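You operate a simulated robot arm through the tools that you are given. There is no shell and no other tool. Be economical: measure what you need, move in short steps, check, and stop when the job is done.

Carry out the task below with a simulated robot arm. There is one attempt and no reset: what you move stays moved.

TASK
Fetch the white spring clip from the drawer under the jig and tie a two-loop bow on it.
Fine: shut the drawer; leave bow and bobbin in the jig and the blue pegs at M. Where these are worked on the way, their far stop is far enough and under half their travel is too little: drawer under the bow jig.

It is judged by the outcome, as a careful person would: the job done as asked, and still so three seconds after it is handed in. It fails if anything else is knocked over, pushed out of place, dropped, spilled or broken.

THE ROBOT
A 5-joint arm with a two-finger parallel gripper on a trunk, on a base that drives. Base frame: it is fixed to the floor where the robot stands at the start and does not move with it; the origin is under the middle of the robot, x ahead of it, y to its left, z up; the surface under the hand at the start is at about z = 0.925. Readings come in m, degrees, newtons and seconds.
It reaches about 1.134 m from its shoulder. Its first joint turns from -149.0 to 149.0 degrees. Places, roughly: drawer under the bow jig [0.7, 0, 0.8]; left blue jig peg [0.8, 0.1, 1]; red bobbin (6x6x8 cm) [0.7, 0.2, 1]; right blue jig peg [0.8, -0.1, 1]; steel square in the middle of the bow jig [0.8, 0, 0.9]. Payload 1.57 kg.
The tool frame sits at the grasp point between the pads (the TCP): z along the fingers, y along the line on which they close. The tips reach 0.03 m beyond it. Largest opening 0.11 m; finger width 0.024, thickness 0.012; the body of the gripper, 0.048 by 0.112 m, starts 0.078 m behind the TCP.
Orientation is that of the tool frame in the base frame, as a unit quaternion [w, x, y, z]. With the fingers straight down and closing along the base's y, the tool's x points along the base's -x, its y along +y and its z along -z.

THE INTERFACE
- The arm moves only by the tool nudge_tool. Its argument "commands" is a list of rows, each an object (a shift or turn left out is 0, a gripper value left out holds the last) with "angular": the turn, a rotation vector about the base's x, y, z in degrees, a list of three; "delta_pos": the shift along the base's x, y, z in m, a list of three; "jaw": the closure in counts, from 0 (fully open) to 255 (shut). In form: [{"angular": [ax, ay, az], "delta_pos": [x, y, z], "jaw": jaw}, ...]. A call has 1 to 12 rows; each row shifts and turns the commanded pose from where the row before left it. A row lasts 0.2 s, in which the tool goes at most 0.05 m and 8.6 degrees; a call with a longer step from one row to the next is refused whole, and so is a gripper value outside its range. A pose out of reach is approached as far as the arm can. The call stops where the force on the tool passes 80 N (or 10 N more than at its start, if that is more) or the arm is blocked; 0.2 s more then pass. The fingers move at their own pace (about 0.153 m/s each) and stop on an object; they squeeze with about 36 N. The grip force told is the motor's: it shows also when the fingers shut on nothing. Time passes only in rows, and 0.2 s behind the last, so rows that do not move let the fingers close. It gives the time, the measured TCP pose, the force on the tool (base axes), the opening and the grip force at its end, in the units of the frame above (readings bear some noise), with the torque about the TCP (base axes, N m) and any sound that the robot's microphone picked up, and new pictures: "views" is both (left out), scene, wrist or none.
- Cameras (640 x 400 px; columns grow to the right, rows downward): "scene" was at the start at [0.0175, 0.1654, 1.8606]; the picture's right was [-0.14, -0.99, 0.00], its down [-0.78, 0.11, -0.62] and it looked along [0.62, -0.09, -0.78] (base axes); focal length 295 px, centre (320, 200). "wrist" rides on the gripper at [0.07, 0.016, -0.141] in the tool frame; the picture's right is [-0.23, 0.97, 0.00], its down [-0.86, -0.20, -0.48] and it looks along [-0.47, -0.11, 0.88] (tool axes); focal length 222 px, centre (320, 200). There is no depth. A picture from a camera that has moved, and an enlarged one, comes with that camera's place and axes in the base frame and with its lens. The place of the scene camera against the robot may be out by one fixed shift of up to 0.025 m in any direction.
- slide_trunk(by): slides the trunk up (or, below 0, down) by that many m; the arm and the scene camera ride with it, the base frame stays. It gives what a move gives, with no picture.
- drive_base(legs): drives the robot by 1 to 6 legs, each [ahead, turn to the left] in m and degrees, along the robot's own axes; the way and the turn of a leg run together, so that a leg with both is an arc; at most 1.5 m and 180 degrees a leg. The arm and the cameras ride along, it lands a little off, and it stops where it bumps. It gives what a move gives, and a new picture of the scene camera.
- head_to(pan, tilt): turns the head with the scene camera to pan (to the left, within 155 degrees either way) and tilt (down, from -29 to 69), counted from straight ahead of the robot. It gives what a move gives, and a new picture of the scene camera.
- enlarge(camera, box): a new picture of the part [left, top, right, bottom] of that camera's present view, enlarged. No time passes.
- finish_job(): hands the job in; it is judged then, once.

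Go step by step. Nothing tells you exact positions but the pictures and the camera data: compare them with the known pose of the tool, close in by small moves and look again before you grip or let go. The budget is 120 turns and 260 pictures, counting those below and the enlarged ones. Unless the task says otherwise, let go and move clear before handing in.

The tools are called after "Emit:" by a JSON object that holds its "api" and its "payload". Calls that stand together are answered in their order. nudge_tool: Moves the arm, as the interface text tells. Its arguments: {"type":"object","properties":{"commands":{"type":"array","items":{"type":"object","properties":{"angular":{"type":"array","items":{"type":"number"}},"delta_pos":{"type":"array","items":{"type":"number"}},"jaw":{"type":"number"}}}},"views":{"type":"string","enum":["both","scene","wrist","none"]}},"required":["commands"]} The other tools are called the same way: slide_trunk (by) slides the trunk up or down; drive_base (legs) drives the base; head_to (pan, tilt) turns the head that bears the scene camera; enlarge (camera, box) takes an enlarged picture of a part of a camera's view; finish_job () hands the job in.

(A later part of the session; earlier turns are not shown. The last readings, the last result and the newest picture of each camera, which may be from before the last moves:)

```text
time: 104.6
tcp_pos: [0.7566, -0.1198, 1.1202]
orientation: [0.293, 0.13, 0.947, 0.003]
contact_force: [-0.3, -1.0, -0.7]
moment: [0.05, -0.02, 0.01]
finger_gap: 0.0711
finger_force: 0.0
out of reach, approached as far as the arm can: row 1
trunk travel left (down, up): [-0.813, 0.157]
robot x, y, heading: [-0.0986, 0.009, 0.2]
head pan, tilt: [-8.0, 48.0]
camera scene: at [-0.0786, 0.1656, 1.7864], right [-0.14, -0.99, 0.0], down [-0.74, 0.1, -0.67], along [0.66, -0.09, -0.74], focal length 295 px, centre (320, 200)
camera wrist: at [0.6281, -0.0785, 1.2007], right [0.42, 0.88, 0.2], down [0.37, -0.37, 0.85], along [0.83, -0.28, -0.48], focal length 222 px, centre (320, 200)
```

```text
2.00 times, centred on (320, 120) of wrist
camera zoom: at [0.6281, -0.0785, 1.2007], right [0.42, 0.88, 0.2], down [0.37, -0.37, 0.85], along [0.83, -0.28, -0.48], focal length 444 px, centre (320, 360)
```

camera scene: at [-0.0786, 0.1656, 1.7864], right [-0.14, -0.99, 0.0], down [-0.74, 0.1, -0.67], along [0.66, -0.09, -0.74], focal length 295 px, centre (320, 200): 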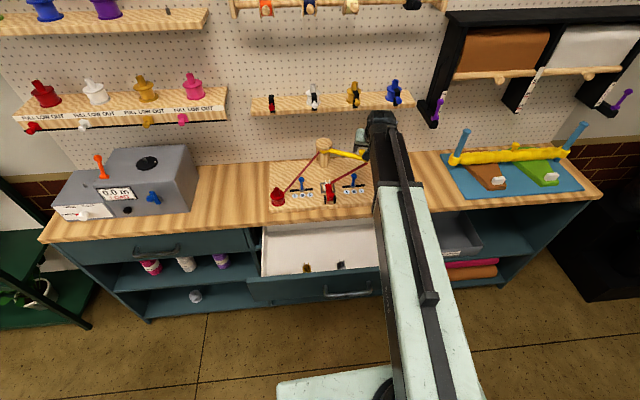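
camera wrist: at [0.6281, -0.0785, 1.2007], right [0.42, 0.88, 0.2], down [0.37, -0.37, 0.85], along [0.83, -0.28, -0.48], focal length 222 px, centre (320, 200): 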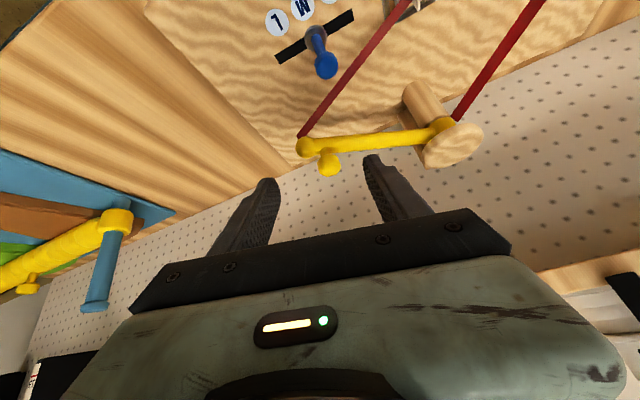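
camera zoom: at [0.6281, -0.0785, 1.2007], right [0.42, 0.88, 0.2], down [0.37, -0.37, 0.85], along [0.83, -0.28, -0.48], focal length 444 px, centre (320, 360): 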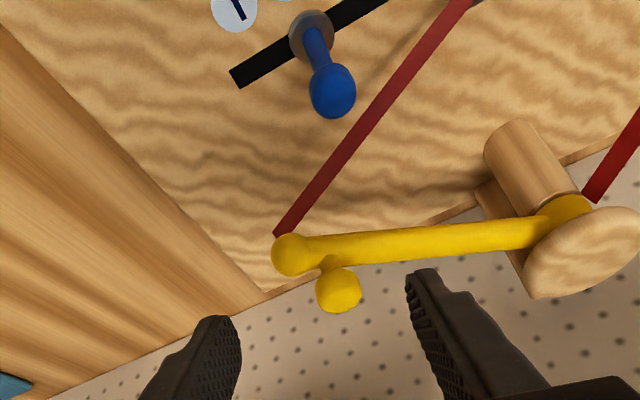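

The arm rests at its right stop, knob at about (0.823, −0.125, 1.051). I'll grip it again and sweep it back to the left, watching how the ribbon lies.

Emit:
{"api": "nudge_tool", "payload": {"commands": [{"delta_pos": [0.03, -0.003, 0]}, {"delta_pos": [0.027, -0.002, 0]}], "views": "none"}}

Emit:
{"api": "slide_trunk", "payload": {"by": -0.053}}

Emit:
{"api": "nudge_tool", "payload": {"commands": [{}, {"jaw": 255}, {"jaw": 255}, {"jaw": 255}], "views": "wrist"}}

```text
time: 105.2
tcp_pos: [0.8151, -0.1258, 1.1207]
orientation: [0.292, 0.13, 0.947, 0.002]
contact_force: [0.2, -0.8, -0.3]
moment: [0.03, -0.01, 0.0]
finger_gap: 0.0711
finger_force: 0.1
trunk travel left (down, up): [-0.813, 0.157]
robot x, y, heading: [-0.0968, 0.009, 0.1]
head pan, tilt: [-8.0, 48.0]
```

```text
time: 106.1
tcp_pos: [0.8155, -0.1257, 1.068]
orientation: [0.292, 0.13, 0.948, 0.003]
contact_force: [0.9, -0.2, 0.4]
moment: [0.04, 0.02, 0.03]
finger_gap: 0.0713
finger_force: 0.1
trunk travel left (down, up): [-0.76, 0.21]
robot x, y, heading: [-0.0983, 0.0084, -0.0]
head pan, tilt: [-8.0, 48.0]
```

```text
time: 107.1
tcp_pos: [0.8144, -0.124, 1.067]
orientation: [0.293, 0.129, 0.947, 0.003]
contact_force: [3.9, 9.3, 3.1]
moment: [-0.4, 0.03, 0.13]
finger_gap: 0.0265
finger_force: 37.3
trunk travel left (down, up): [-0.76, 0.21]
robot x, y, heading: [-0.0967, 0.0057, -0.0]
head pan, tilt: [-8.0, 48.0]
camera wrist: at [0.6856, -0.0821, 1.1478], right [0.42, 0.89, 0.2], down [0.37, -0.37, 0.85], along [0.83, -0.28, -0.48], focal length 222 px, centre (320, 200)
```

wrist: 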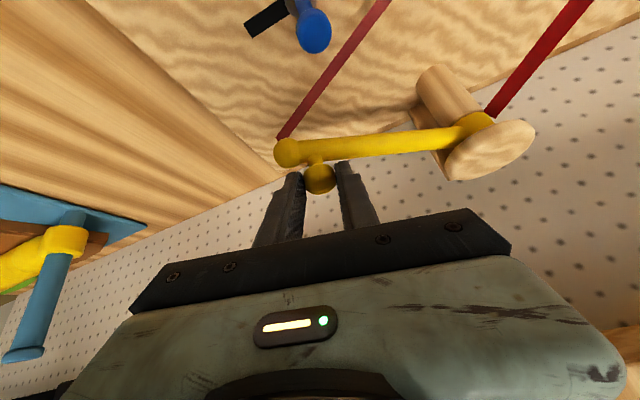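

Gripped. Sweeping back toward the front, past the right peg first.

Emit:
{"api": "nudge_tool", "payload": {"commands": [{"delta_pos": [-0.0185, 0.0115, 0], "angular": [0, 0, 0.4]}, {"delta_pos": [-0.0167, 0.014, 0], "angular": [0, 0, 0.6]}, {"delta_pos": [-0.0146, 0.0162, 0], "angular": [0, 0, 0.8]}, {"delta_pos": [-0.0122, 0.018, 0], "angular": [0, 0, 1]}, {"delta_pos": [-0.0096, 0.0196, 0], "angular": [0, 0, 1.1]}], "views": "wrist"}}

```text
time: 108.3
tcp_pos: [0.7437, -0.0475, 1.0663]
orientation: [0.29, 0.098, 0.952, 0.011]
contact_force: [-7.9, -4.7, -4.1]
moment: [-0.74, 0.18, -0.3]
finger_gap: 0.0265
finger_force: 37.0
trunk travel left (down, up): [-0.76, 0.21]
robot x, y, heading: [-0.0997, 0.0077, 0.2]
head pan, tilt: [-8.0, 48.0]
camera wrist: at [0.6103, -0.0142, 1.1478], right [0.36, 0.91, 0.2], down [0.39, -0.34, 0.85], along [0.85, -0.23, -0.48], focal length 222 px, centre (320, 200)
```

wrist: 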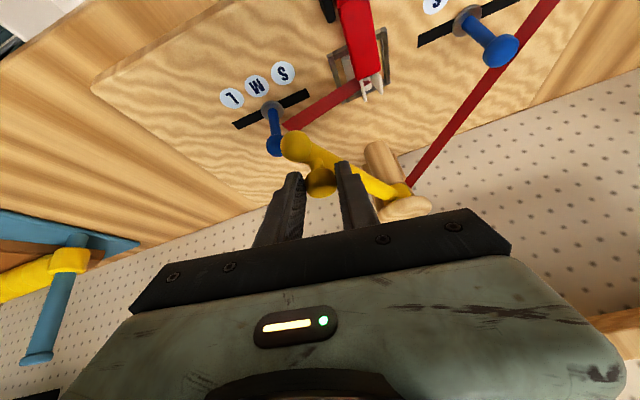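

The tip passes practically over the right peg. Let me look closely at the ribbon here.

Emit:
{"api": "enlarge", "payload": {"camera": "wrist", "box": [210, 50, 430, 188]}}

Emit:
{"api": "enlarge", "payload": {"camera": "scene", "box": [255, 115, 399, 205]}}

```text
2.90 times, centred on (320, 119) of wrist
camera zoom: at [0.6103, -0.0142, 1.1478], right [0.36, 0.91, 0.2], down [0.39, -0.34, 0.85], along [0.85, -0.23, -0.48], focal length 644 px, centre (320, 435)
```

zoom: 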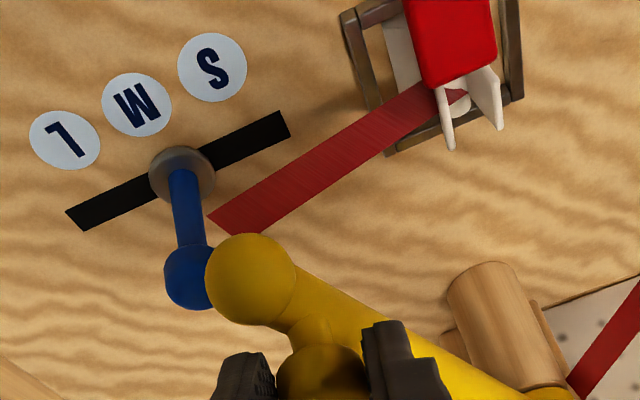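

```text
4.44 times, centred on (327, 160) of scene
camera zoom: at [-0.0792, 0.165, 1.7333], right [-0.14, -0.99, 0.0], down [-0.74, 0.1, -0.67], along [0.66, -0.09, -0.74], focal length 1311 px, centre (289, 378)
```

zoom: 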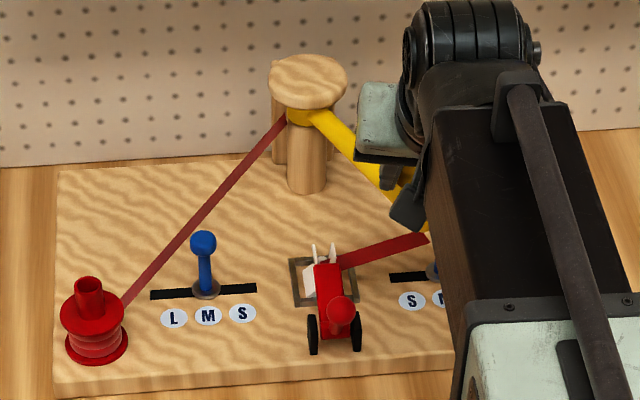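

No loop is drawn on the peg yet; the ribbon end passes at the peg's inner side. I'll carry on to the left stop and see what the full return swing does.

Emit:
{"api": "nudge_tool", "payload": {"commands": [{"delta_pos": [-0.0067, 0.0207, 0], "angular": [0, 0, 1.2]}, {"delta_pos": [-0.0038, 0.0214, 0], "angular": [0, 0, 1.3]}, {"delta_pos": [-0.0008, 0.0217, 0], "angular": [0, 0, 1.3]}, {"delta_pos": [0.0023, 0.0216, 0], "angular": [0, 0, 1.3]}, {"delta_pos": [0.0053, 0.0211, 0], "angular": [0, 0, 1.2]}, {"delta_pos": [0.0082, 0.0202, 0], "angular": [0, 0, 1]}, {"delta_pos": [0.0109, 0.0188, 0], "angular": [0, 0, 1]}], "views": "wrist"}}

Emit:
{"api": "enlarge", "payload": {"camera": "wrist", "box": [210, 40, 430, 178]}}

```text
time: 109.9
tcp_pos: [0.7586, 0.1, 1.0695]
orientation: [0.291, 0.028, 0.956, 0.034]
contact_force: [-3.5, 2.0, 3.0]
moment: [-0.56, 0.01, -0.09]
finger_gap: 0.026
finger_force: 37.5
trunk travel left (down, up): [-0.76, 0.21]
robot x, y, heading: [-0.0993, 0.0085, 0.3]
head pan, tilt: [-8.0, 48.0]
camera wrist: at [0.6219, 0.1128, 1.1483], right [0.22, 0.95, 0.2], down [0.44, -0.28, 0.85], along [0.87, -0.1, -0.48], focal length 222 px, centre (320, 200)
```

wrist: 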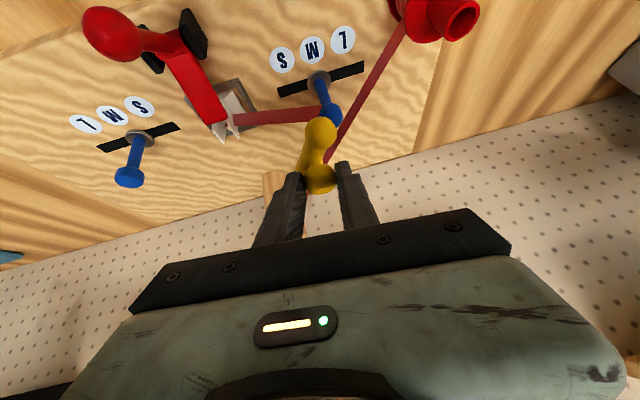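

```text
2.90 times, centred on (320, 109) of wrist
camera zoom: at [0.6219, 0.1128, 1.1483], right [0.22, 0.95, 0.2], down [0.44, -0.28, 0.85], along [0.87, -0.1, -0.48], focal length 644 px, centre (320, 464)
```

zoom: 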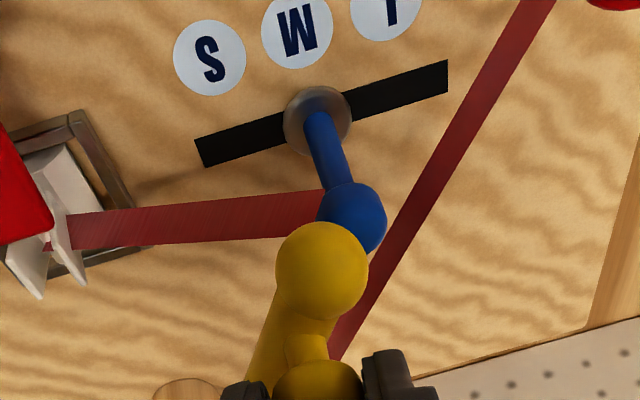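

Passing the left peg. On to the left stop.

Emit:
{"api": "nudge_tool", "payload": {"commands": [{"delta_pos": [0.0134, 0.0171, 0], "angular": [0, 0, 0.7]}, {"delta_pos": [0.0156, 0.0151, 0], "angular": [0, 0, 0.5]}, {"delta_pos": [0.0176, 0.0128, 0], "angular": [0, 0, 0.4]}, {"delta_pos": [0.0096, 0.0055, 0], "angular": [0, 0, 0.2]}, {"delta_pos": [0.0096, 0.0045, 0], "angular": [0, 0, 0.2]}], "views": "both"}}

Emit:
{"api": "enlarge", "payload": {"camera": "wrist", "box": [170, 0, 430, 178]}}

```text
time: 111.1
tcp_pos: [0.8233, 0.1553, 1.0669]
orientation: [0.29, 0.012, 0.956, 0.04]
contact_force: [-5.1, 8.1, -0.8]
moment: [-0.38, 0.12, -0.21]
finger_gap: 0.0261
finger_force: 36.8
trunk travel left (down, up): [-0.76, 0.21]
robot x, y, heading: [-0.0999, 0.0055, -0.1]
head pan, tilt: [-8.0, 48.0]
camera scene: at [-0.0794, 0.1667, 1.7333], right [-0.14, -0.99, 0.0], down [-0.74, 0.1, -0.67], along [0.66, -0.09, -0.74], focal length 295 px, centre (320, 200)
camera wrist: at [0.6875, 0.1639, 1.148], right [0.19, 0.96, 0.2], down [0.44, -0.27, 0.85], along [0.88, -0.07, -0.48], focal length 222 px, centre (320, 200)
```

scene: 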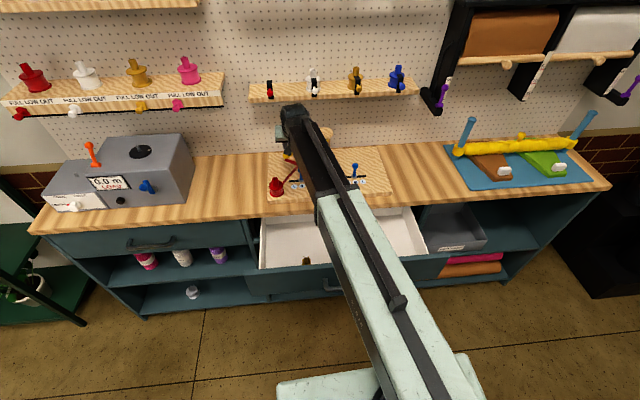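
wrist: 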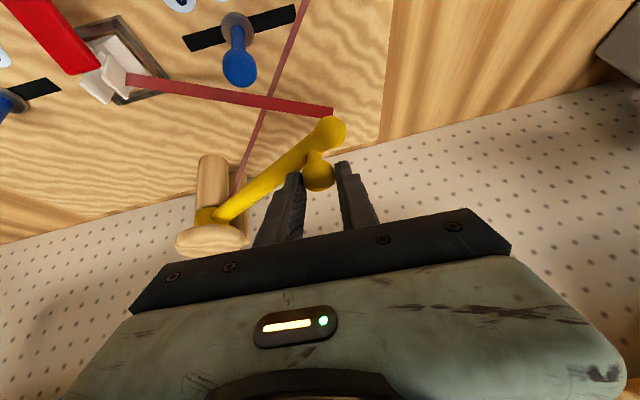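

```text
2.25 times, centred on (300, 89) of wrist
camera zoom: at [0.6875, 0.1639, 1.148], right [0.19, 0.96, 0.2], down [0.44, -0.27, 0.85], along [0.88, -0.07, -0.48], focal length 499 px, centre (365, 449)
```

zoom: 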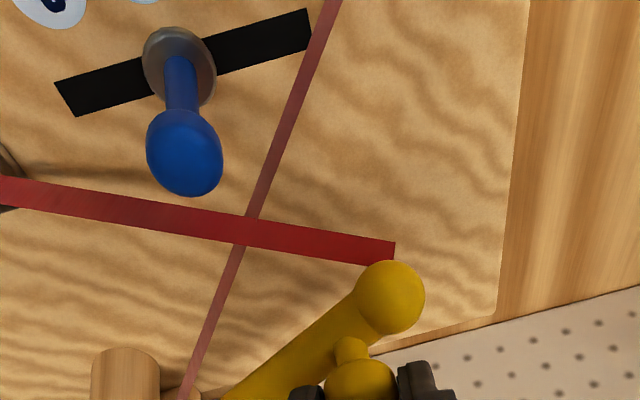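

A full swing back leaves no loop, so the arm may have a second motion. I'll test gently whether the arm lifts or presses down at the knob.

Emit:
{"api": "slide_trunk", "payload": {"by": 0.012}}

Emit:
{"api": "nudge_tool", "payload": {"commands": [{}], "views": "wrist"}}

Emit:
{"api": "enlarge", "payload": {"camera": "wrist", "box": [170, 0, 430, 178]}}

```text
time: 111.7
tcp_pos: [0.8257, 0.1546, 1.0772]
orientation: [0.289, 0.012, 0.957, 0.038]
contact_force: [-6.8, 10.0, -22.7]
moment: [-0.22, 0.83, -0.07]
finger_gap: 0.0256
finger_force: 36.4
trunk travel left (down, up): [-0.772, 0.198]
robot x, y, heading: [-0.0997, 0.01, 0.1]
head pan, tilt: [-8.0, 48.0]
```

```text
time: 112.1
tcp_pos: [0.8253, 0.1551, 1.0775]
orientation: [0.289, 0.012, 0.957, 0.038]
contact_force: [-6.3, 9.8, -23.9]
moment: [-0.12, 0.57, -0.12]
finger_gap: 0.0255
finger_force: 36.7
trunk travel left (down, up): [-0.772, 0.198]
robot x, y, heading: [-0.1015, 0.0083, 0.2]
head pan, tilt: [-8.0, 48.0]
camera wrist: at [0.6894, 0.1641, 1.1582], right [0.19, 0.96, 0.2], down [0.45, -0.27, 0.85], along [0.87, -0.07, -0.48], focal length 222 px, centre (320, 200)
```

wrist: 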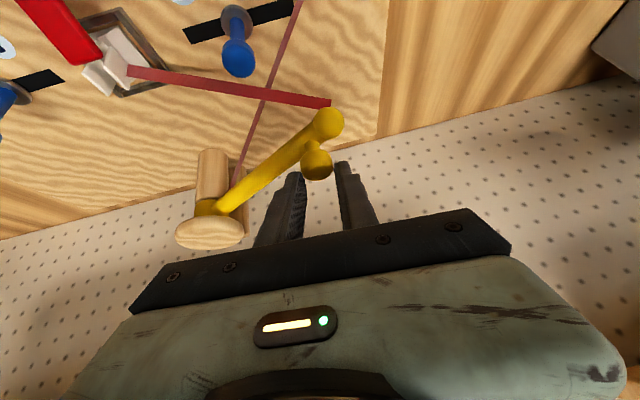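

```text
2.25 times, centred on (300, 89) of wrist
camera zoom: at [0.6894, 0.1641, 1.1582], right [0.19, 0.96, 0.2], down [0.45, -0.27, 0.85], along [0.87, -0.07, -0.48], focal length 499 px, centre (365, 449)
```

zoom: 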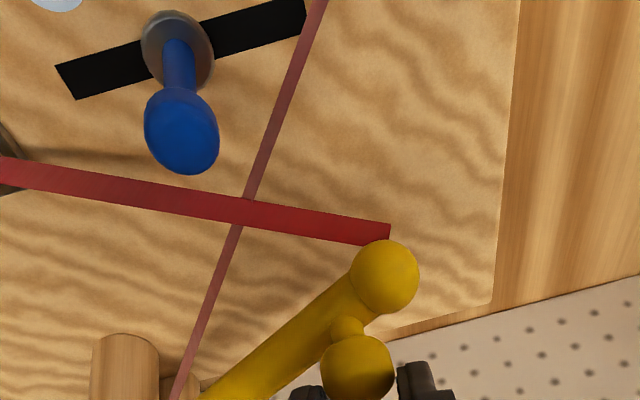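

The arm does not lift (fingers slide on the knob). Now test pressing down slightly.

Emit:
{"api": "slide_trunk", "payload": {"by": -0.012}}

Emit:
{"api": "slide_trunk", "payload": {"by": -0.008}}

Emit:
{"api": "nudge_tool", "payload": {"commands": [{}], "views": "wrist"}}

```text
time: 112.7
tcp_pos: [0.8224, 0.1533, 1.0717]
orientation: [0.294, 0.011, 0.955, 0.038]
contact_force: [-4.3, 5.4, 35.2]
moment: [-0.32, -0.34, -0.12]
finger_gap: 0.0262
finger_force: 37.6
trunk travel left (down, up): [-0.76, 0.21]
robot x, y, heading: [-0.0961, 0.0064, 0.4]
head pan, tilt: [-8.0, 48.0]
```

```text
time: 113.3
tcp_pos: [0.8216, 0.1542, 1.0611]
orientation: [0.291, 0.012, 0.956, 0.037]
contact_force: [-4.4, 6.2, 24.7]
moment: [-0.46, -0.7, -0.24]
finger_gap: 0.0259
finger_force: 37.4
trunk travel left (down, up): [-0.752, 0.218]
robot x, y, heading: [-0.0999, 0.0073, 0.2]
head pan, tilt: [-8.0, 48.0]
```

```text
time: 113.7
tcp_pos: [0.8215, 0.1537, 1.0622]
orientation: [0.291, 0.012, 0.956, 0.039]
contact_force: [-5.7, 6.4, 22.8]
moment: [-0.48, -0.18, -0.22]
finger_gap: 0.0258
finger_force: 36.7
trunk travel left (down, up): [-0.752, 0.218]
robot x, y, heading: [-0.1003, 0.0067, 0.0]
head pan, tilt: [-8.0, 48.0]
camera wrist: at [0.6852, 0.1629, 1.1417], right [0.19, 0.96, 0.2], down [0.44, -0.27, 0.86], along [0.88, -0.07, -0.48], focal length 222 px, centre (320, 200)
```

wrist: 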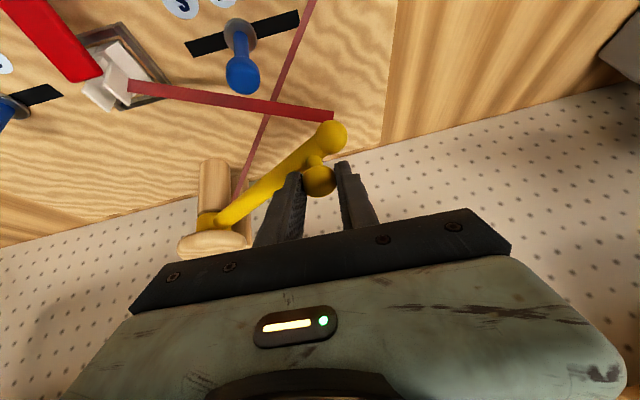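

No vertical travel either; the arm only swings. I'll let go, back off and take a careful top-down look at the jig for any change.

Emit:
{"api": "nudge_tool", "payload": {"commands": [{"jaw": 90}, {"jaw": 90}], "views": "none"}}

Emit:
{"api": "slide_trunk", "payload": {"by": 0.12}}

Emit:
{"api": "nudge_tool", "payload": {"commands": [{"delta_pos": [-0.04, -0.02, 0]}, {"delta_pos": [-0.04, -0.02, 0]}, {"delta_pos": [-0.04, -0.02, 0]}, {"delta_pos": [-0.04, -0.02, 0], "jaw": 0}], "views": "both"}}

Emit:
{"api": "enlarge", "payload": {"camera": "wrist", "box": [130, 0, 450, 200]}}

```text
time: 114.3
tcp_pos: [0.8239, 0.1526, 1.0597]
orientation: [0.29, 0.012, 0.956, 0.038]
contact_force: [-0.4, -0.4, -0.6]
moment: [-0.02, 0.02, 0.01]
finger_gap: 0.0711
finger_force: 0.1
trunk travel left (down, up): [-0.752, 0.218]
robot x, y, heading: [-0.0983, 0.01, -0.1]
head pan, tilt: [-8.0, 48.0]
```

```text
time: 115.8
tcp_pos: [0.8252, 0.1529, 1.1798]
orientation: [0.291, 0.011, 0.956, 0.039]
contact_force: [-0.6, 0.1, 0.3]
moment: [-0.05, -0.01, 0.01]
finger_gap: 0.0712
finger_force: 0.2
trunk travel left (down, up): [-0.872, 0.098]
robot x, y, heading: [-0.1001, 0.0067, 0.1]
head pan, tilt: [-8.0, 48.0]
```

```text
time: 116.8
tcp_pos: [0.6624, 0.0704, 1.18]
orientation: [0.291, 0.011, 0.956, 0.04]
contact_force: [-0.1, -0.3, -0.1]
moment: [-0.01, -0.03, -0.01]
finger_gap: 0.11
finger_force: 0.1
trunk travel left (down, up): [-0.872, 0.098]
robot x, y, heading: [-0.1048, 0.0069, 0.4]
head pan, tilt: [-8.0, 48.0]
camera scene: at [-0.0793, 0.1653, 1.8454], right [-0.14, -0.99, 0.0], down [-0.74, 0.1, -0.67], along [0.66, -0.09, -0.74], focal length 295 px, centre (320, 200)
camera wrist: at [0.526, 0.0799, 1.26], right [0.19, 0.96, 0.2], down [0.44, -0.27, 0.86], along [0.88, -0.07, -0.48], focal length 222 px, centre (320, 200)
```

scene: 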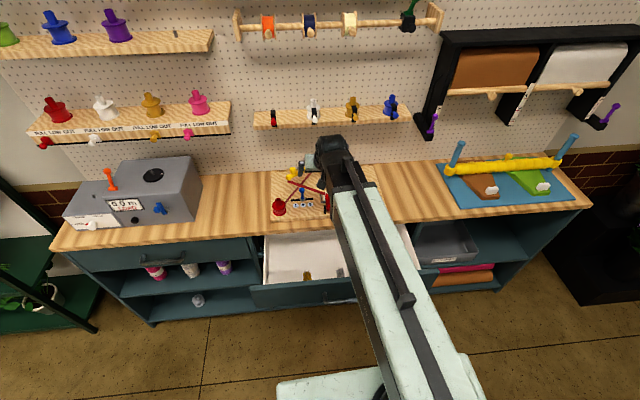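
wrist: 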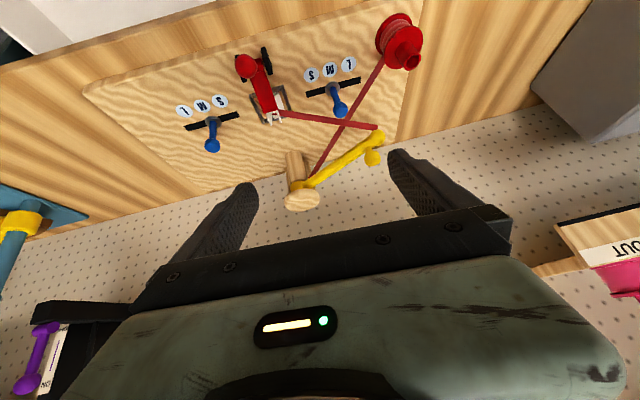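

```text
2.00 times, centred on (290, 100) of wrist
camera zoom: at [0.526, 0.0799, 1.26], right [0.19, 0.96, 0.2], down [0.44, -0.27, 0.86], along [0.88, -0.07, -0.48], focal length 444 px, centre (380, 400)
```

zoom: 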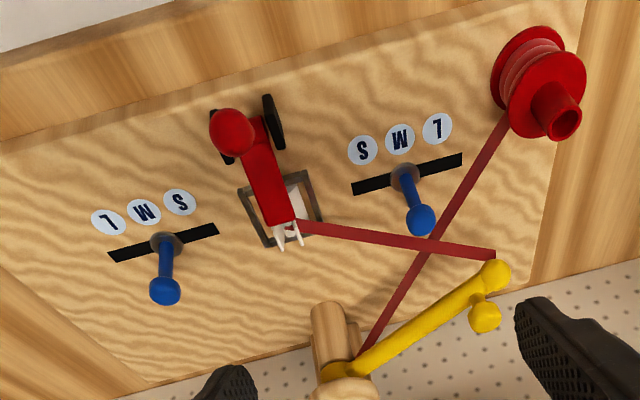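

Nothing has changed on the pegs. I want to know whether the arm's left position is really its stop, so I'll push the knob there with closed fingers too.

Emit:
{"api": "nudge_tool", "payload": {"commands": [{"delta_pos": [0.035, 0.028, 0], "jaw": 255}, {"delta_pos": [0.035, 0.028, 0]}, {"delta_pos": [0.035, 0.028, 0]}], "views": "none"}}

Emit:
{"api": "slide_trunk", "payload": {"by": -0.12}}

Emit:
{"api": "nudge_tool", "payload": {"commands": [{"delta_pos": [0.012, 0.003, 0]}, {"delta_pos": [0.012, 0.003, 0]}, {"delta_pos": [0.012, 0.003, 0]}], "views": "wrist"}}

```text
time: 117.6
tcp_pos: [0.7708, 0.1546, 1.1786]
orientation: [0.29, 0.013, 0.956, 0.038]
contact_force: [-0.4, 0.1, 0.2]
moment: [-0.01, 0.0, 0.02]
finger_gap: 0.0001
finger_force: 21.7
trunk travel left (down, up): [-0.872, 0.098]
robot x, y, heading: [-0.1, 0.0097, 0.3]
head pan, tilt: [-8.0, 48.0]
```

```text
time: 119.1
tcp_pos: [0.7696, 0.1541, 1.0601]
orientation: [0.29, 0.012, 0.956, 0.038]
contact_force: [-0.2, 0.8, -0.4]
moment: [0.02, -0.02, 0.0]
finger_gap: 0.0001
finger_force: 20.9
trunk travel left (down, up): [-0.752, 0.218]
robot x, y, heading: [-0.0989, 0.0077, -0.1]
head pan, tilt: [-8.0, 48.0]
```

```text
time: 119.9
tcp_pos: [0.8006, 0.1638, 1.0597]
orientation: [0.286, 0.013, 0.958, 0.037]
contact_force: [-40.8, -3.8, -16.0]
moment: [0.05, 1.15, -0.11]
finger_gap: 0.0002
finger_force: 21.1
trunk travel left (down, up): [-0.752, 0.218]
robot x, y, heading: [-0.1, 0.0127, 0.3]
head pan, tilt: [-8.0, 48.0]
camera wrist: at [0.6651, 0.173, 1.1411], right [0.19, 0.96, 0.2], down [0.45, -0.27, 0.85], along [0.87, -0.07, -0.49], focal length 222 px, centre (320, 200)
```

wrist: 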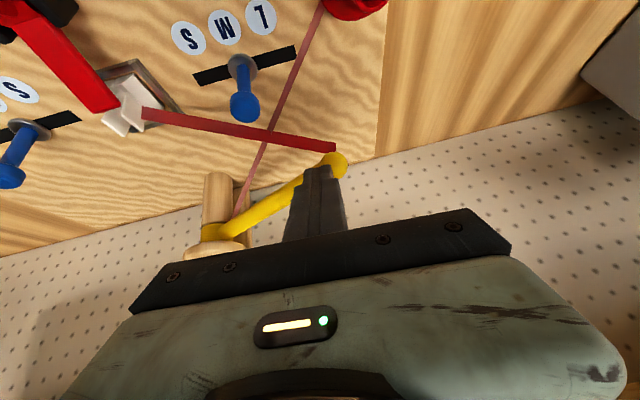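

Both end positions are hard stops. I'll back off and take high magnification looks at the clip, lever and post to find what completes a loop.

Emit:
{"api": "nudge_tool", "payload": {"commands": [{"delta_pos": [-0.04, 0.0, 0]}], "views": "none"}}

Emit:
{"api": "slide_trunk", "payload": {"by": 0.1}}

Emit:
{"api": "nudge_tool", "payload": {"commands": [{"delta_pos": [-0.03, -0.03, 0]}, {"delta_pos": [-0.03, -0.03, 0]}, {"delta_pos": [-0.03, -0.025, 0], "jaw": 0}, {}], "views": "wrist"}}

Emit:
{"api": "enlarge", "payload": {"camera": "wrist", "box": [210, 40, 370, 140]}}

Emit:
{"api": "enlarge", "payload": {"camera": "wrist", "box": [270, 120, 430, 220]}}

```text
time: 120.3
tcp_pos: [0.765, 0.1638, 1.0617]
orientation: [0.291, 0.012, 0.956, 0.038]
contact_force: [0.2, 1.0, 0.2]
moment: [-0.01, -0.04, -0.02]
finger_gap: 0.0001
finger_force: 21.3
trunk travel left (down, up): [-0.752, 0.218]
robot x, y, heading: [-0.1012, 0.0074, 0.2]
head pan, tilt: [-8.0, 48.0]
```

```text
time: 121.6
tcp_pos: [0.7647, 0.1641, 1.1595]
orientation: [0.291, 0.012, 0.956, 0.038]
contact_force: [-0.9, 0.8, -0.2]
moment: [0.02, -0.01, -0.02]
finger_gap: 0.0001
finger_force: 21.4
trunk travel left (down, up): [-0.852, 0.118]
robot x, y, heading: [-0.1001, 0.0049, 0.1]
head pan, tilt: [-8.0, 48.0]
```

```text
time: 122.6
tcp_pos: [0.6744, 0.0796, 1.1601]
orientation: [0.29, 0.012, 0.956, 0.038]
contact_force: [-0.7, 0.9, 0.3]
moment: [0.01, -0.01, 0.02]
finger_gap: 0.1101
finger_force: 0.1
trunk travel left (down, up): [-0.852, 0.118]
robot x, y, heading: [-0.1022, 0.0105, 0.1]
head pan, tilt: [-8.0, 48.0]
camera wrist: at [0.5389, 0.0893, 1.2398], right [0.19, 0.96, 0.2], down [0.44, -0.27, 0.85], along [0.88, -0.07, -0.48], focal length 222 px, centre (320, 200)
```

wrist: 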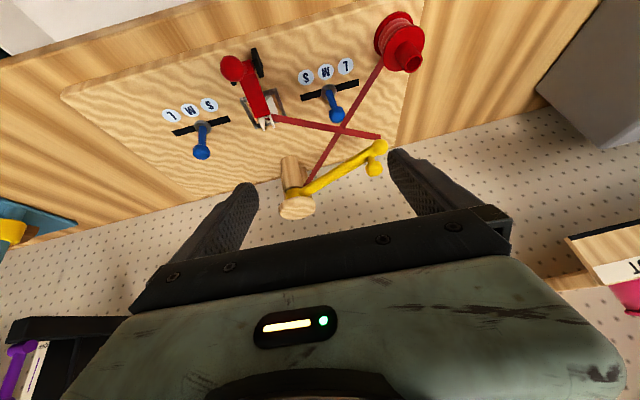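

```text
4.00 times, centred on (290, 90) of wrist
camera zoom: at [0.5389, 0.0893, 1.2398], right [0.19, 0.96, 0.2], down [0.44, -0.27, 0.85], along [0.88, -0.07, -0.48], focal length 888 px, centre (440, 640)
```

zoom: 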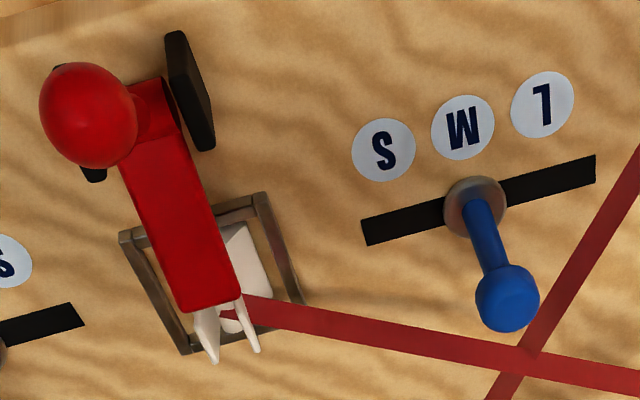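

```text
4.00 times, centred on (350, 170) of wrist
camera zoom: at [0.5389, 0.0893, 1.2398], right [0.19, 0.96, 0.2], down [0.44, -0.27, 0.85], along [0.88, -0.07, -0.48], focal length 888 px, centre (200, 320)
```

zoom: 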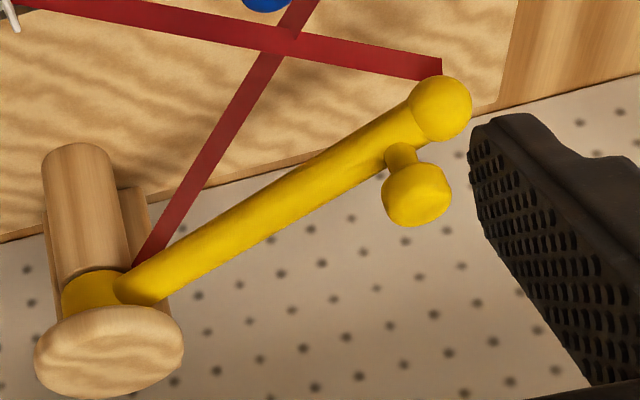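

The plate may be resting just short of fully shut on the clip. I'll bring the tool upright and press the red plate down with closed fingertips to see whether it has travel left.

Emit:
{"api": "nudge_tool", "payload": {"commands": [{"angular": [-0.5, 8.4, 0], "jaw": 255}, {"angular": [-0.5, 8.4, 0]}, {"angular": [-0.5, 8.4, 0]}, {"angular": [-0.5, 8.4, 0], "delta_pos": [0.02, -0.02, 0]}, {"delta_pos": [0.02, -0.02, 0]}, {"delta_pos": [0.021, -0.019, 0]}], "views": "wrist"}}

Emit:
{"api": "enlarge", "payload": {"camera": "wrist", "box": [220, 80, 420, 205]}}

```text
time: 124.0
tcp_pos: [0.7366, 0.0213, 1.1184]
orientation: [0.0, 0.017, 1.0, 0.016]
contact_force: [-0.1, 0.6, 0.3]
moment: [0.04, -0.03, 0.01]
finger_gap: 0.0002
finger_force: 21.1
out of reach, approached as far as the arm can: row 1, 2, 3
trunk travel left (down, up): [-0.852, 0.118]
robot x, y, heading: [-0.1023, 0.0056, 0.1]
head pan, tilt: [-8.0, 48.0]
camera wrist: at [0.6673, 0.0345, 1.2608], right [0.26, 0.96, 0.03], down [0.85, -0.25, 0.47], along [0.46, -0.1, -0.88], focal length 222 px, centre (320, 200)
```

wrist: 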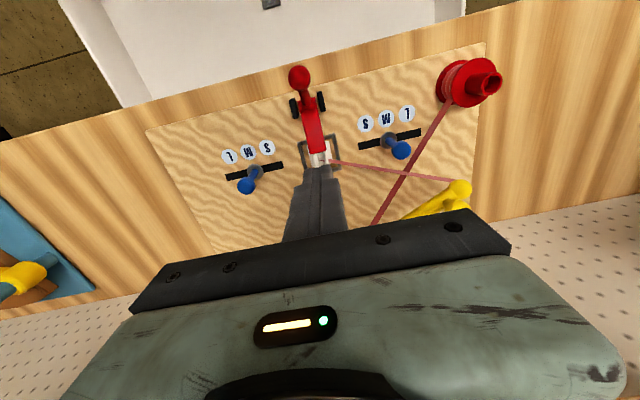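

```text
3.20 times, centred on (320, 142) of wrist
camera zoom: at [0.6673, 0.0345, 1.2608], right [0.26, 0.96, 0.03], down [0.85, -0.25, 0.47], along [0.46, -0.1, -0.88], focal length 711 px, centre (320, 384)
```

zoom: 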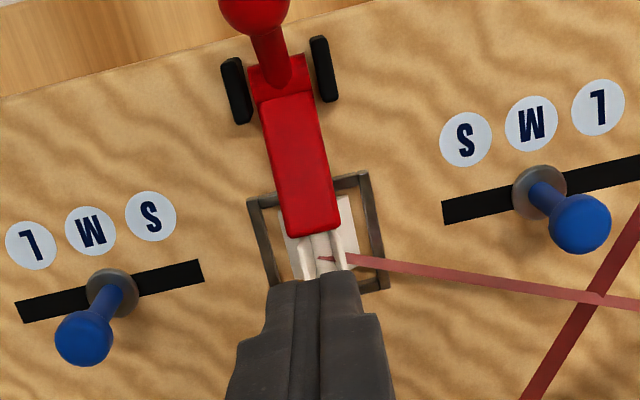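

The plate's tip lies at about z = 0.972, over the clip. Pressing on it gently from above.

Emit:
{"api": "slide_trunk", "payload": {"by": -0.105}}

Emit:
{"api": "slide_trunk", "payload": {"by": -0.008}}

Emit:
{"api": "slide_trunk", "payload": {"by": -0.005}}

Emit:
{"api": "nudge_tool", "payload": {"commands": [{}], "views": "wrist"}}

```text
time: 125.4
tcp_pos: [0.7345, 0.0214, 1.0141]
orientation: [0.002, 0.016, 1.0, 0.017]
contact_force: [0.4, -0.3, -0.2]
moment: [0.02, 0.01, -0.01]
finger_gap: 0.0002
finger_force: 21.0
trunk travel left (down, up): [-0.747, 0.223]
robot x, y, heading: [-0.1, 0.0094, 0.1]
head pan, tilt: [-8.0, 48.0]
```

```text
time: 126.0
tcp_pos: [0.737, 0.022, 1.0062]
orientation: [0.002, 0.018, 1.0, 0.016]
contact_force: [0.6, -0.5, -0.8]
moment: [-0.01, 0.0, -0.01]
finger_gap: 0.0
finger_force: 21.6
trunk travel left (down, up): [-0.739, 0.231]
robot x, y, heading: [-0.0965, 0.0095, 0.4]
head pan, tilt: [-8.0, 48.0]
```

```text
time: 126.5
tcp_pos: [0.7367, 0.0217, 1.0009]
orientation: [0.001, 0.018, 1.0, 0.017]
contact_force: [0.1, 0.3, -0.2]
moment: [-0.01, 0.02, -0.02]
finger_gap: 0.0002
finger_force: 20.9
trunk travel left (down, up): [-0.734, 0.236]
robot x, y, heading: [-0.0993, 0.0105, 0.3]
head pan, tilt: [-8.0, 48.0]
```

```text
time: 126.9
tcp_pos: [0.736, 0.0215, 1.0024]
orientation: [0.001, 0.017, 1.0, 0.017]
contact_force: [0.1, -0.6, -0.2]
moment: [0.04, 0.0, -0.01]
finger_gap: 0.0001
finger_force: 21.3
trunk travel left (down, up): [-0.734, 0.236]
robot x, y, heading: [-0.0992, 0.0113, -0.1]
head pan, tilt: [-8.0, 48.0]
camera wrist: at [0.6668, 0.0347, 1.1429], right [0.26, 0.96, 0.03], down [0.85, -0.25, 0.47], along [0.47, -0.1, -0.88], focal length 222 px, centre (320, 200)
```

wrist: 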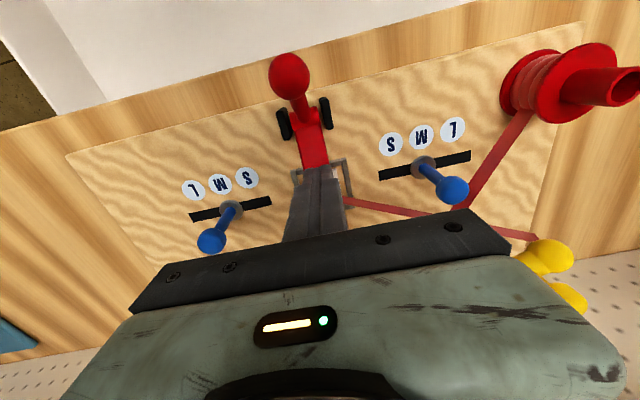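

Not touching yet; continuing in small steps.

Emit:
{"api": "slide_trunk", "payload": {"by": -0.005}}

Emit:
{"api": "slide_trunk", "payload": {"by": -0.004}}

Emit:
{"api": "slide_trunk", "payload": {"by": -0.004}}

Emit:
{"api": "nudge_tool", "payload": {"commands": [{}], "views": "wrist"}}

```text
time: 127.4
tcp_pos: [0.7361, 0.0213, 0.9965]
orientation: [0.002, 0.017, 1.0, 0.017]
contact_force: [0.9, -0.6, -0.2]
moment: [0.0, -0.02, 0.03]
finger_gap: 0.0003
finger_force: 21.3
trunk travel left (down, up): [-0.729, 0.241]
robot x, y, heading: [-0.097, 0.0054, 0.2]
head pan, tilt: [-8.0, 48.0]
```

```text
time: 128.0
tcp_pos: [0.7368, 0.0203, 0.9931]
orientation: [0.002, 0.017, 1.0, 0.016]
contact_force: [-0.3, -0.4, -0.9]
moment: [-0.02, 0.05, 0.01]
finger_gap: 0.0002
finger_force: 21.0
trunk travel left (down, up): [-0.725, 0.245]
robot x, y, heading: [-0.0997, 0.0072, 0.2]
head pan, tilt: [-8.0, 48.0]
```

```text
time: 128.5
tcp_pos: [0.7357, 0.0216, 0.9886]
orientation: [0.002, 0.017, 1.0, 0.016]
contact_force: [-0.3, -0.5, 0.3]
moment: [0.01, 0.0, -0.04]
finger_gap: 0.0
finger_force: 21.5
trunk travel left (down, up): [-0.721, 0.249]
robot x, y, heading: [-0.0976, 0.0051, -0.2]
head pan, tilt: [-8.0, 48.0]
```

```text
time: 128.9
tcp_pos: [0.7358, 0.0211, 0.9879]
orientation: [0.002, 0.017, 1.0, 0.017]
contact_force: [-0.1, -0.8, 0.5]
moment: [-0.02, 0.02, -0.03]
finger_gap: 0.0
finger_force: 21.5
trunk travel left (down, up): [-0.721, 0.249]
robot x, y, heading: [-0.1002, 0.0072, -0.0]
head pan, tilt: [-8.0, 48.0]
camera wrist: at [0.6668, 0.0347, 1.1299], right [0.26, 0.96, 0.03], down [0.85, -0.25, 0.47], along [0.47, -0.1, -0.88], focal length 222 px, centre (320, 200)
```

wrist: 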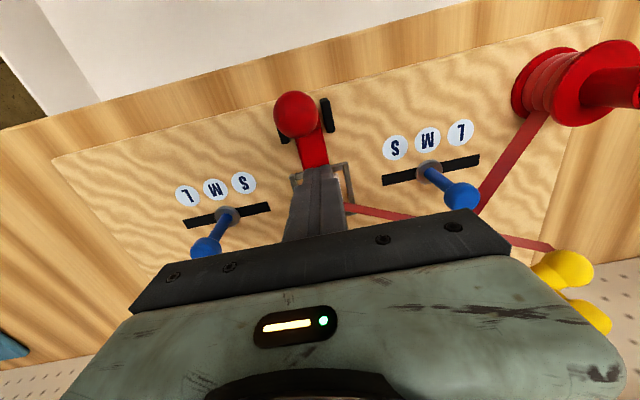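

The lever did have travel left: the ball has swung further back. I keep pressing down until it is firmly shut.

Emit:
{"api": "slide_trunk", "payload": {"by": -0.005}}

Emit:
{"api": "slide_trunk", "payload": {"by": -0.005}}

Emit:
{"api": "slide_trunk", "payload": {"by": -0.004}}

Emit:
{"api": "nudge_tool", "payload": {"commands": [{}], "views": "wrist"}}

```text
time: 129.4
tcp_pos: [0.7365, 0.0206, 0.9822]
orientation: [0.002, 0.018, 1.0, 0.016]
contact_force: [0.5, -0.4, 0.7]
moment: [-0.02, 0.01, 0.01]
finger_gap: 0.0
finger_force: 21.6
trunk travel left (down, up): [-0.716, 0.254]
robot x, y, heading: [-0.0987, 0.0093, 0.1]
head pan, tilt: [-8.0, 48.0]
```

```text
time: 130.0
tcp_pos: [0.7362, 0.0212, 0.978]
orientation: [0.002, 0.018, 1.0, 0.017]
contact_force: [0.9, 1.1, -0.3]
moment: [0.03, 0.0, 0.02]
finger_gap: 0.0003
finger_force: 21.2
trunk travel left (down, up): [-0.711, 0.259]
robot x, y, heading: [-0.1011, 0.006, 0.0]
head pan, tilt: [-8.0, 48.0]
```

```text
time: 130.5
tcp_pos: [0.7365, 0.0204, 0.9759]
orientation: [0.004, 0.017, 1.0, 0.017]
contact_force: [13.6, -1.0, 31.5]
moment: [-0.15, -0.04, -0.01]
finger_gap: 0.0
finger_force: 20.9
trunk travel left (down, up): [-0.707, 0.263]
robot x, y, heading: [-0.1014, 0.0077, 0.2]
head pan, tilt: [-8.0, 48.0]
```

```text
time: 130.9
tcp_pos: [0.7346, 0.021, 0.9754]
orientation: [0.004, 0.018, 1.0, 0.018]
contact_force: [20.7, -0.4, 41.2]
moment: [-0.18, -0.15, 0.07]
finger_gap: 0.0
finger_force: 21.5
trunk travel left (down, up): [-0.707, 0.263]
robot x, y, heading: [-0.1021, 0.0065, -0.0]
head pan, tilt: [-8.0, 48.0]
camera wrist: at [0.6658, 0.0346, 1.1173], right [0.26, 0.96, 0.04], down [0.84, -0.25, 0.48], along [0.47, -0.1, -0.88], focal length 222 px, centre (320, 200)
```

wrist: 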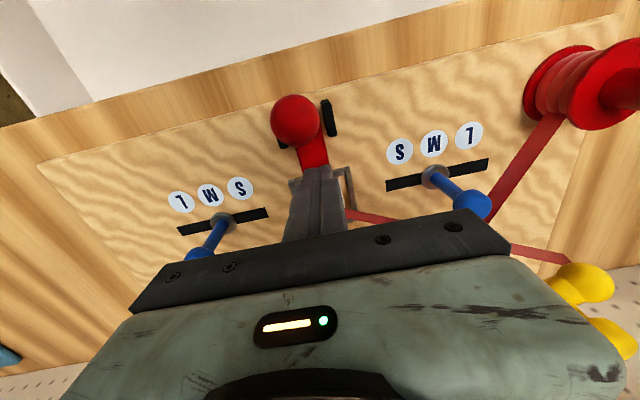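

Now firmly shut (40 N against the stop). Rising straight up to look.

Emit:
{"api": "slide_trunk", "payload": {"by": 0.14}}

Emit:
{"api": "nudge_tool", "payload": {"commands": [{"delta_pos": [0.01, 0.0, 0], "jaw": 0}, {}], "views": "wrist"}}

Emit:
{"api": "enlarge", "payload": {"camera": "wrist", "box": [200, 60, 440, 210]}}

```text
time: 132.6
tcp_pos: [0.7353, 0.0204, 1.1135]
orientation: [0.002, 0.017, 1.0, 0.016]
contact_force: [-0.4, 0.2, 0.3]
moment: [-0.01, 0.0, -0.02]
finger_gap: 0.0
finger_force: 21.0
trunk travel left (down, up): [-0.847, 0.123]
robot x, y, heading: [-0.0974, 0.0085, -0.1]
head pan, tilt: [-8.0, 48.0]
```

```text
time: 133.2
tcp_pos: [0.7472, 0.0203, 1.1142]
orientation: [0.002, 0.017, 1.0, 0.017]
contact_force: [0.6, 0.2, 0.6]
moment: [-0.01, -0.02, 0.0]
finger_gap: 0.1098
finger_force: 0.2
trunk travel left (down, up): [-0.847, 0.123]
robot x, y, heading: [-0.0987, 0.0094, 0.1]
head pan, tilt: [-8.0, 48.0]
camera wrist: at [0.6765, 0.0341, 1.2559], right [0.26, 0.96, 0.03], down [0.85, -0.25, 0.47], along [0.47, -0.1, -0.88], focal length 222 px, centre (320, 200)
```

wrist: 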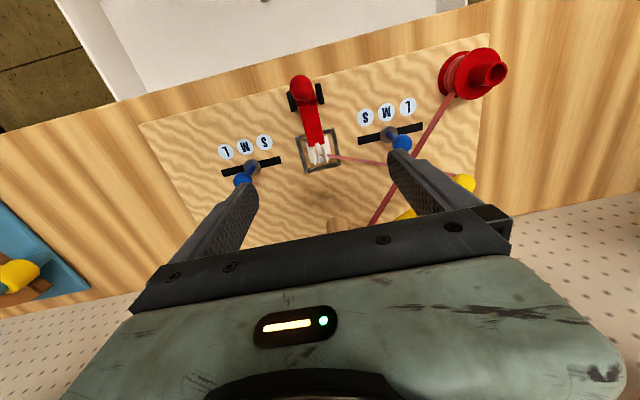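

```text
2.67 times, centred on (320, 135) of wrist
camera zoom: at [0.6765, 0.0341, 1.2559], right [0.26, 0.96, 0.03], down [0.85, -0.25, 0.47], along [0.47, -0.1, -0.88], focal length 592 px, centre (320, 373)
```

zoom: 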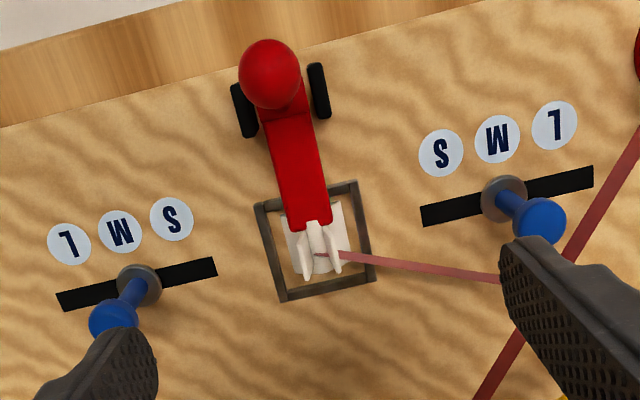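

The clamp is now fully shut flat on the clip. I'll go back to the yellow arm's knob and repeat the swings.

Emit:
{"api": "nudge_tool", "payload": {"commands": [{"delta_pos": [0.012, 0.034, 0], "angular": [1.0, -8.4, 0]}, {"delta_pos": [0.012, 0.034, 0], "angular": [1.0, -8.4, 0]}, {"delta_pos": [0.012, 0.034, 0], "angular": [1.2, -8.4, 0]}, {"delta_pos": [0.014, 0.034, 0], "angular": [1.2, -8.4, 0], "jaw": 90}, {"delta_pos": [0.027, 0.002, 0]}, {}], "views": "wrist"}}

```text
time: 134.6
tcp_pos: [0.8221, 0.1596, 1.1558]
orientation: [0.291, 0.012, 0.955, 0.059]
contact_force: [-0.2, -0.1, 0.2]
moment: [0.03, 0.01, 0.03]
finger_gap: 0.0712
finger_force: 0.1
out of reach, approached as far as the arm can: row 2, 3, 4
trunk travel left (down, up): [-0.847, 0.123]
robot x, y, heading: [-0.1013, 0.0099, 0.1]
head pan, tilt: [-8.0, 48.0]
camera wrist: at [0.6866, 0.163, 1.2359], right [0.18, 0.95, 0.24], down [0.45, -0.3, 0.84], along [0.88, -0.04, -0.48], focal length 222 px, centre (320, 200)
```

wrist: 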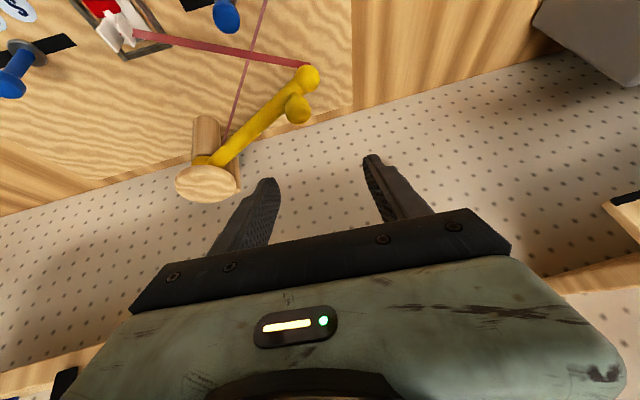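

The knob is where it was, (0.833, 0.16). Lowering and gripping it.

Emit:
{"api": "slide_trunk", "payload": {"by": -0.088}}

Emit:
{"api": "nudge_tool", "payload": {"commands": [{}, {"jaw": 255}, {"jaw": 255}, {"jaw": 255}], "views": "wrist"}}

```text
time: 135.8
tcp_pos: [0.8226, 0.1581, 1.0677]
orientation: [0.29, 0.013, 0.955, 0.059]
contact_force: [0.0, 0.3, -0.7]
moment: [-0.02, -0.01, -0.02]
finger_gap: 0.071
finger_force: 0.1
trunk travel left (down, up): [-0.759, 0.211]
robot x, y, heading: [-0.0977, 0.0086, 0.1]
head pan, tilt: [-8.0, 48.0]
```

```text
time: 136.8
tcp_pos: [0.8228, 0.1562, 1.0683]
orientation: [0.29, 0.013, 0.955, 0.059]
contact_force: [-0.5, -3.4, -0.8]
moment: [-0.7, 0.05, -0.26]
finger_gap: 0.0269
finger_force: 37.4
trunk travel left (down, up): [-0.759, 0.211]
robot x, y, heading: [-0.1003, 0.0052, 0.1]
head pan, tilt: [-8.0, 48.0]
camera wrist: at [0.6866, 0.1623, 1.1478], right [0.18, 0.95, 0.24], down [0.45, -0.3, 0.84], along [0.88, -0.04, -0.48], focal length 222 px, centre (320, 200)
```

wrist: 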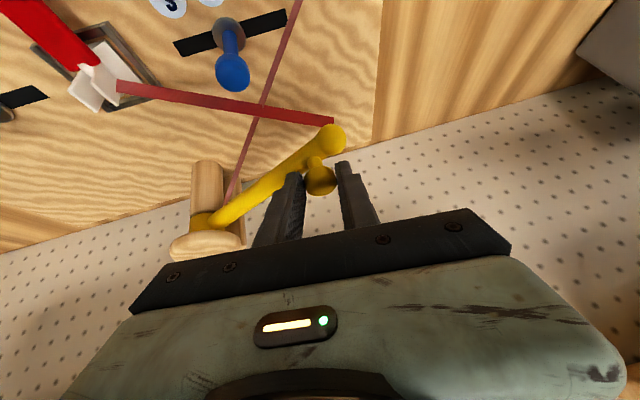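

Gripped. Sweeping past the left peg to the front.

Emit:
{"api": "nudge_tool", "payload": {"commands": [{"delta_pos": [-0.0192, -0.0102, 0], "angular": [0, 0, -0.4]}, {"delta_pos": [-0.0176, -0.0128, 0], "angular": [0, 0, -0.5]}, {"delta_pos": [-0.0156, -0.0151, 0], "angular": [0, 0, -0.6]}, {"delta_pos": [-0.0134, -0.0171, 0], "angular": [0, 0, -0.8]}, {"delta_pos": [-0.0109, -0.0188, 0], "angular": [0, 0, -1]}, {"delta_pos": [-0.0082, -0.0202, 0], "angular": [0, 0, -1.1]}, {"delta_pos": [-0.0053, -0.0211, 0], "angular": [0, 0, -1.2]}], "views": "wrist"}}

Emit:
{"api": "enlarge", "payload": {"camera": "wrist", "box": [180, 20, 460, 195]}}

```text
time: 138.4
tcp_pos: [0.732, 0.0419, 1.068]
orientation: [0.292, 0.06, 0.953, 0.045]
contact_force: [-6.3, 2.0, 2.4]
moment: [-0.28, -0.18, 0.18]
finger_gap: 0.027
finger_force: 37.6
trunk travel left (down, up): [-0.759, 0.211]
robot x, y, heading: [-0.0988, 0.0103, -0.1]
head pan, tilt: [-8.0, 48.0]
camera wrist: at [0.5973, 0.0597, 1.1483], right [0.27, 0.93, 0.24], down [0.42, -0.34, 0.84], along [0.87, -0.13, -0.48], focal length 222 px, centre (320, 200)
```

wrist: 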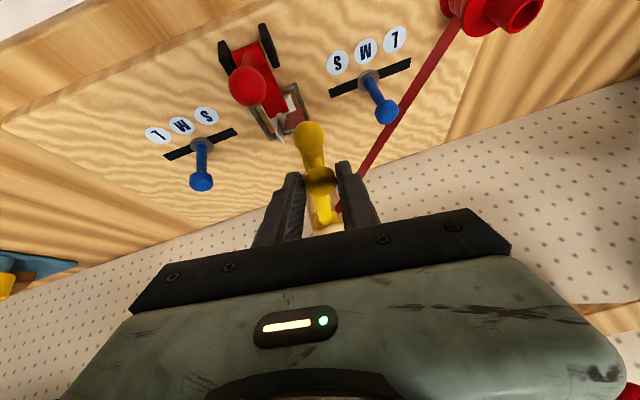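

```text
2.29 times, centred on (320, 108) of wrist
camera zoom: at [0.5973, 0.0597, 1.1483], right [0.27, 0.93, 0.24], down [0.42, -0.34, 0.84], along [0.87, -0.13, -0.48], focal length 508 px, centre (320, 411)
```

zoom: 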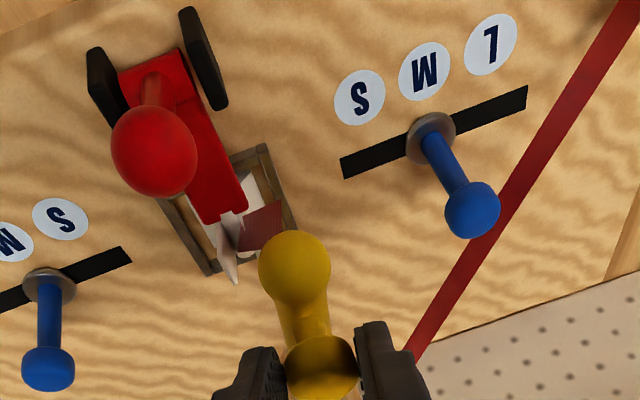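

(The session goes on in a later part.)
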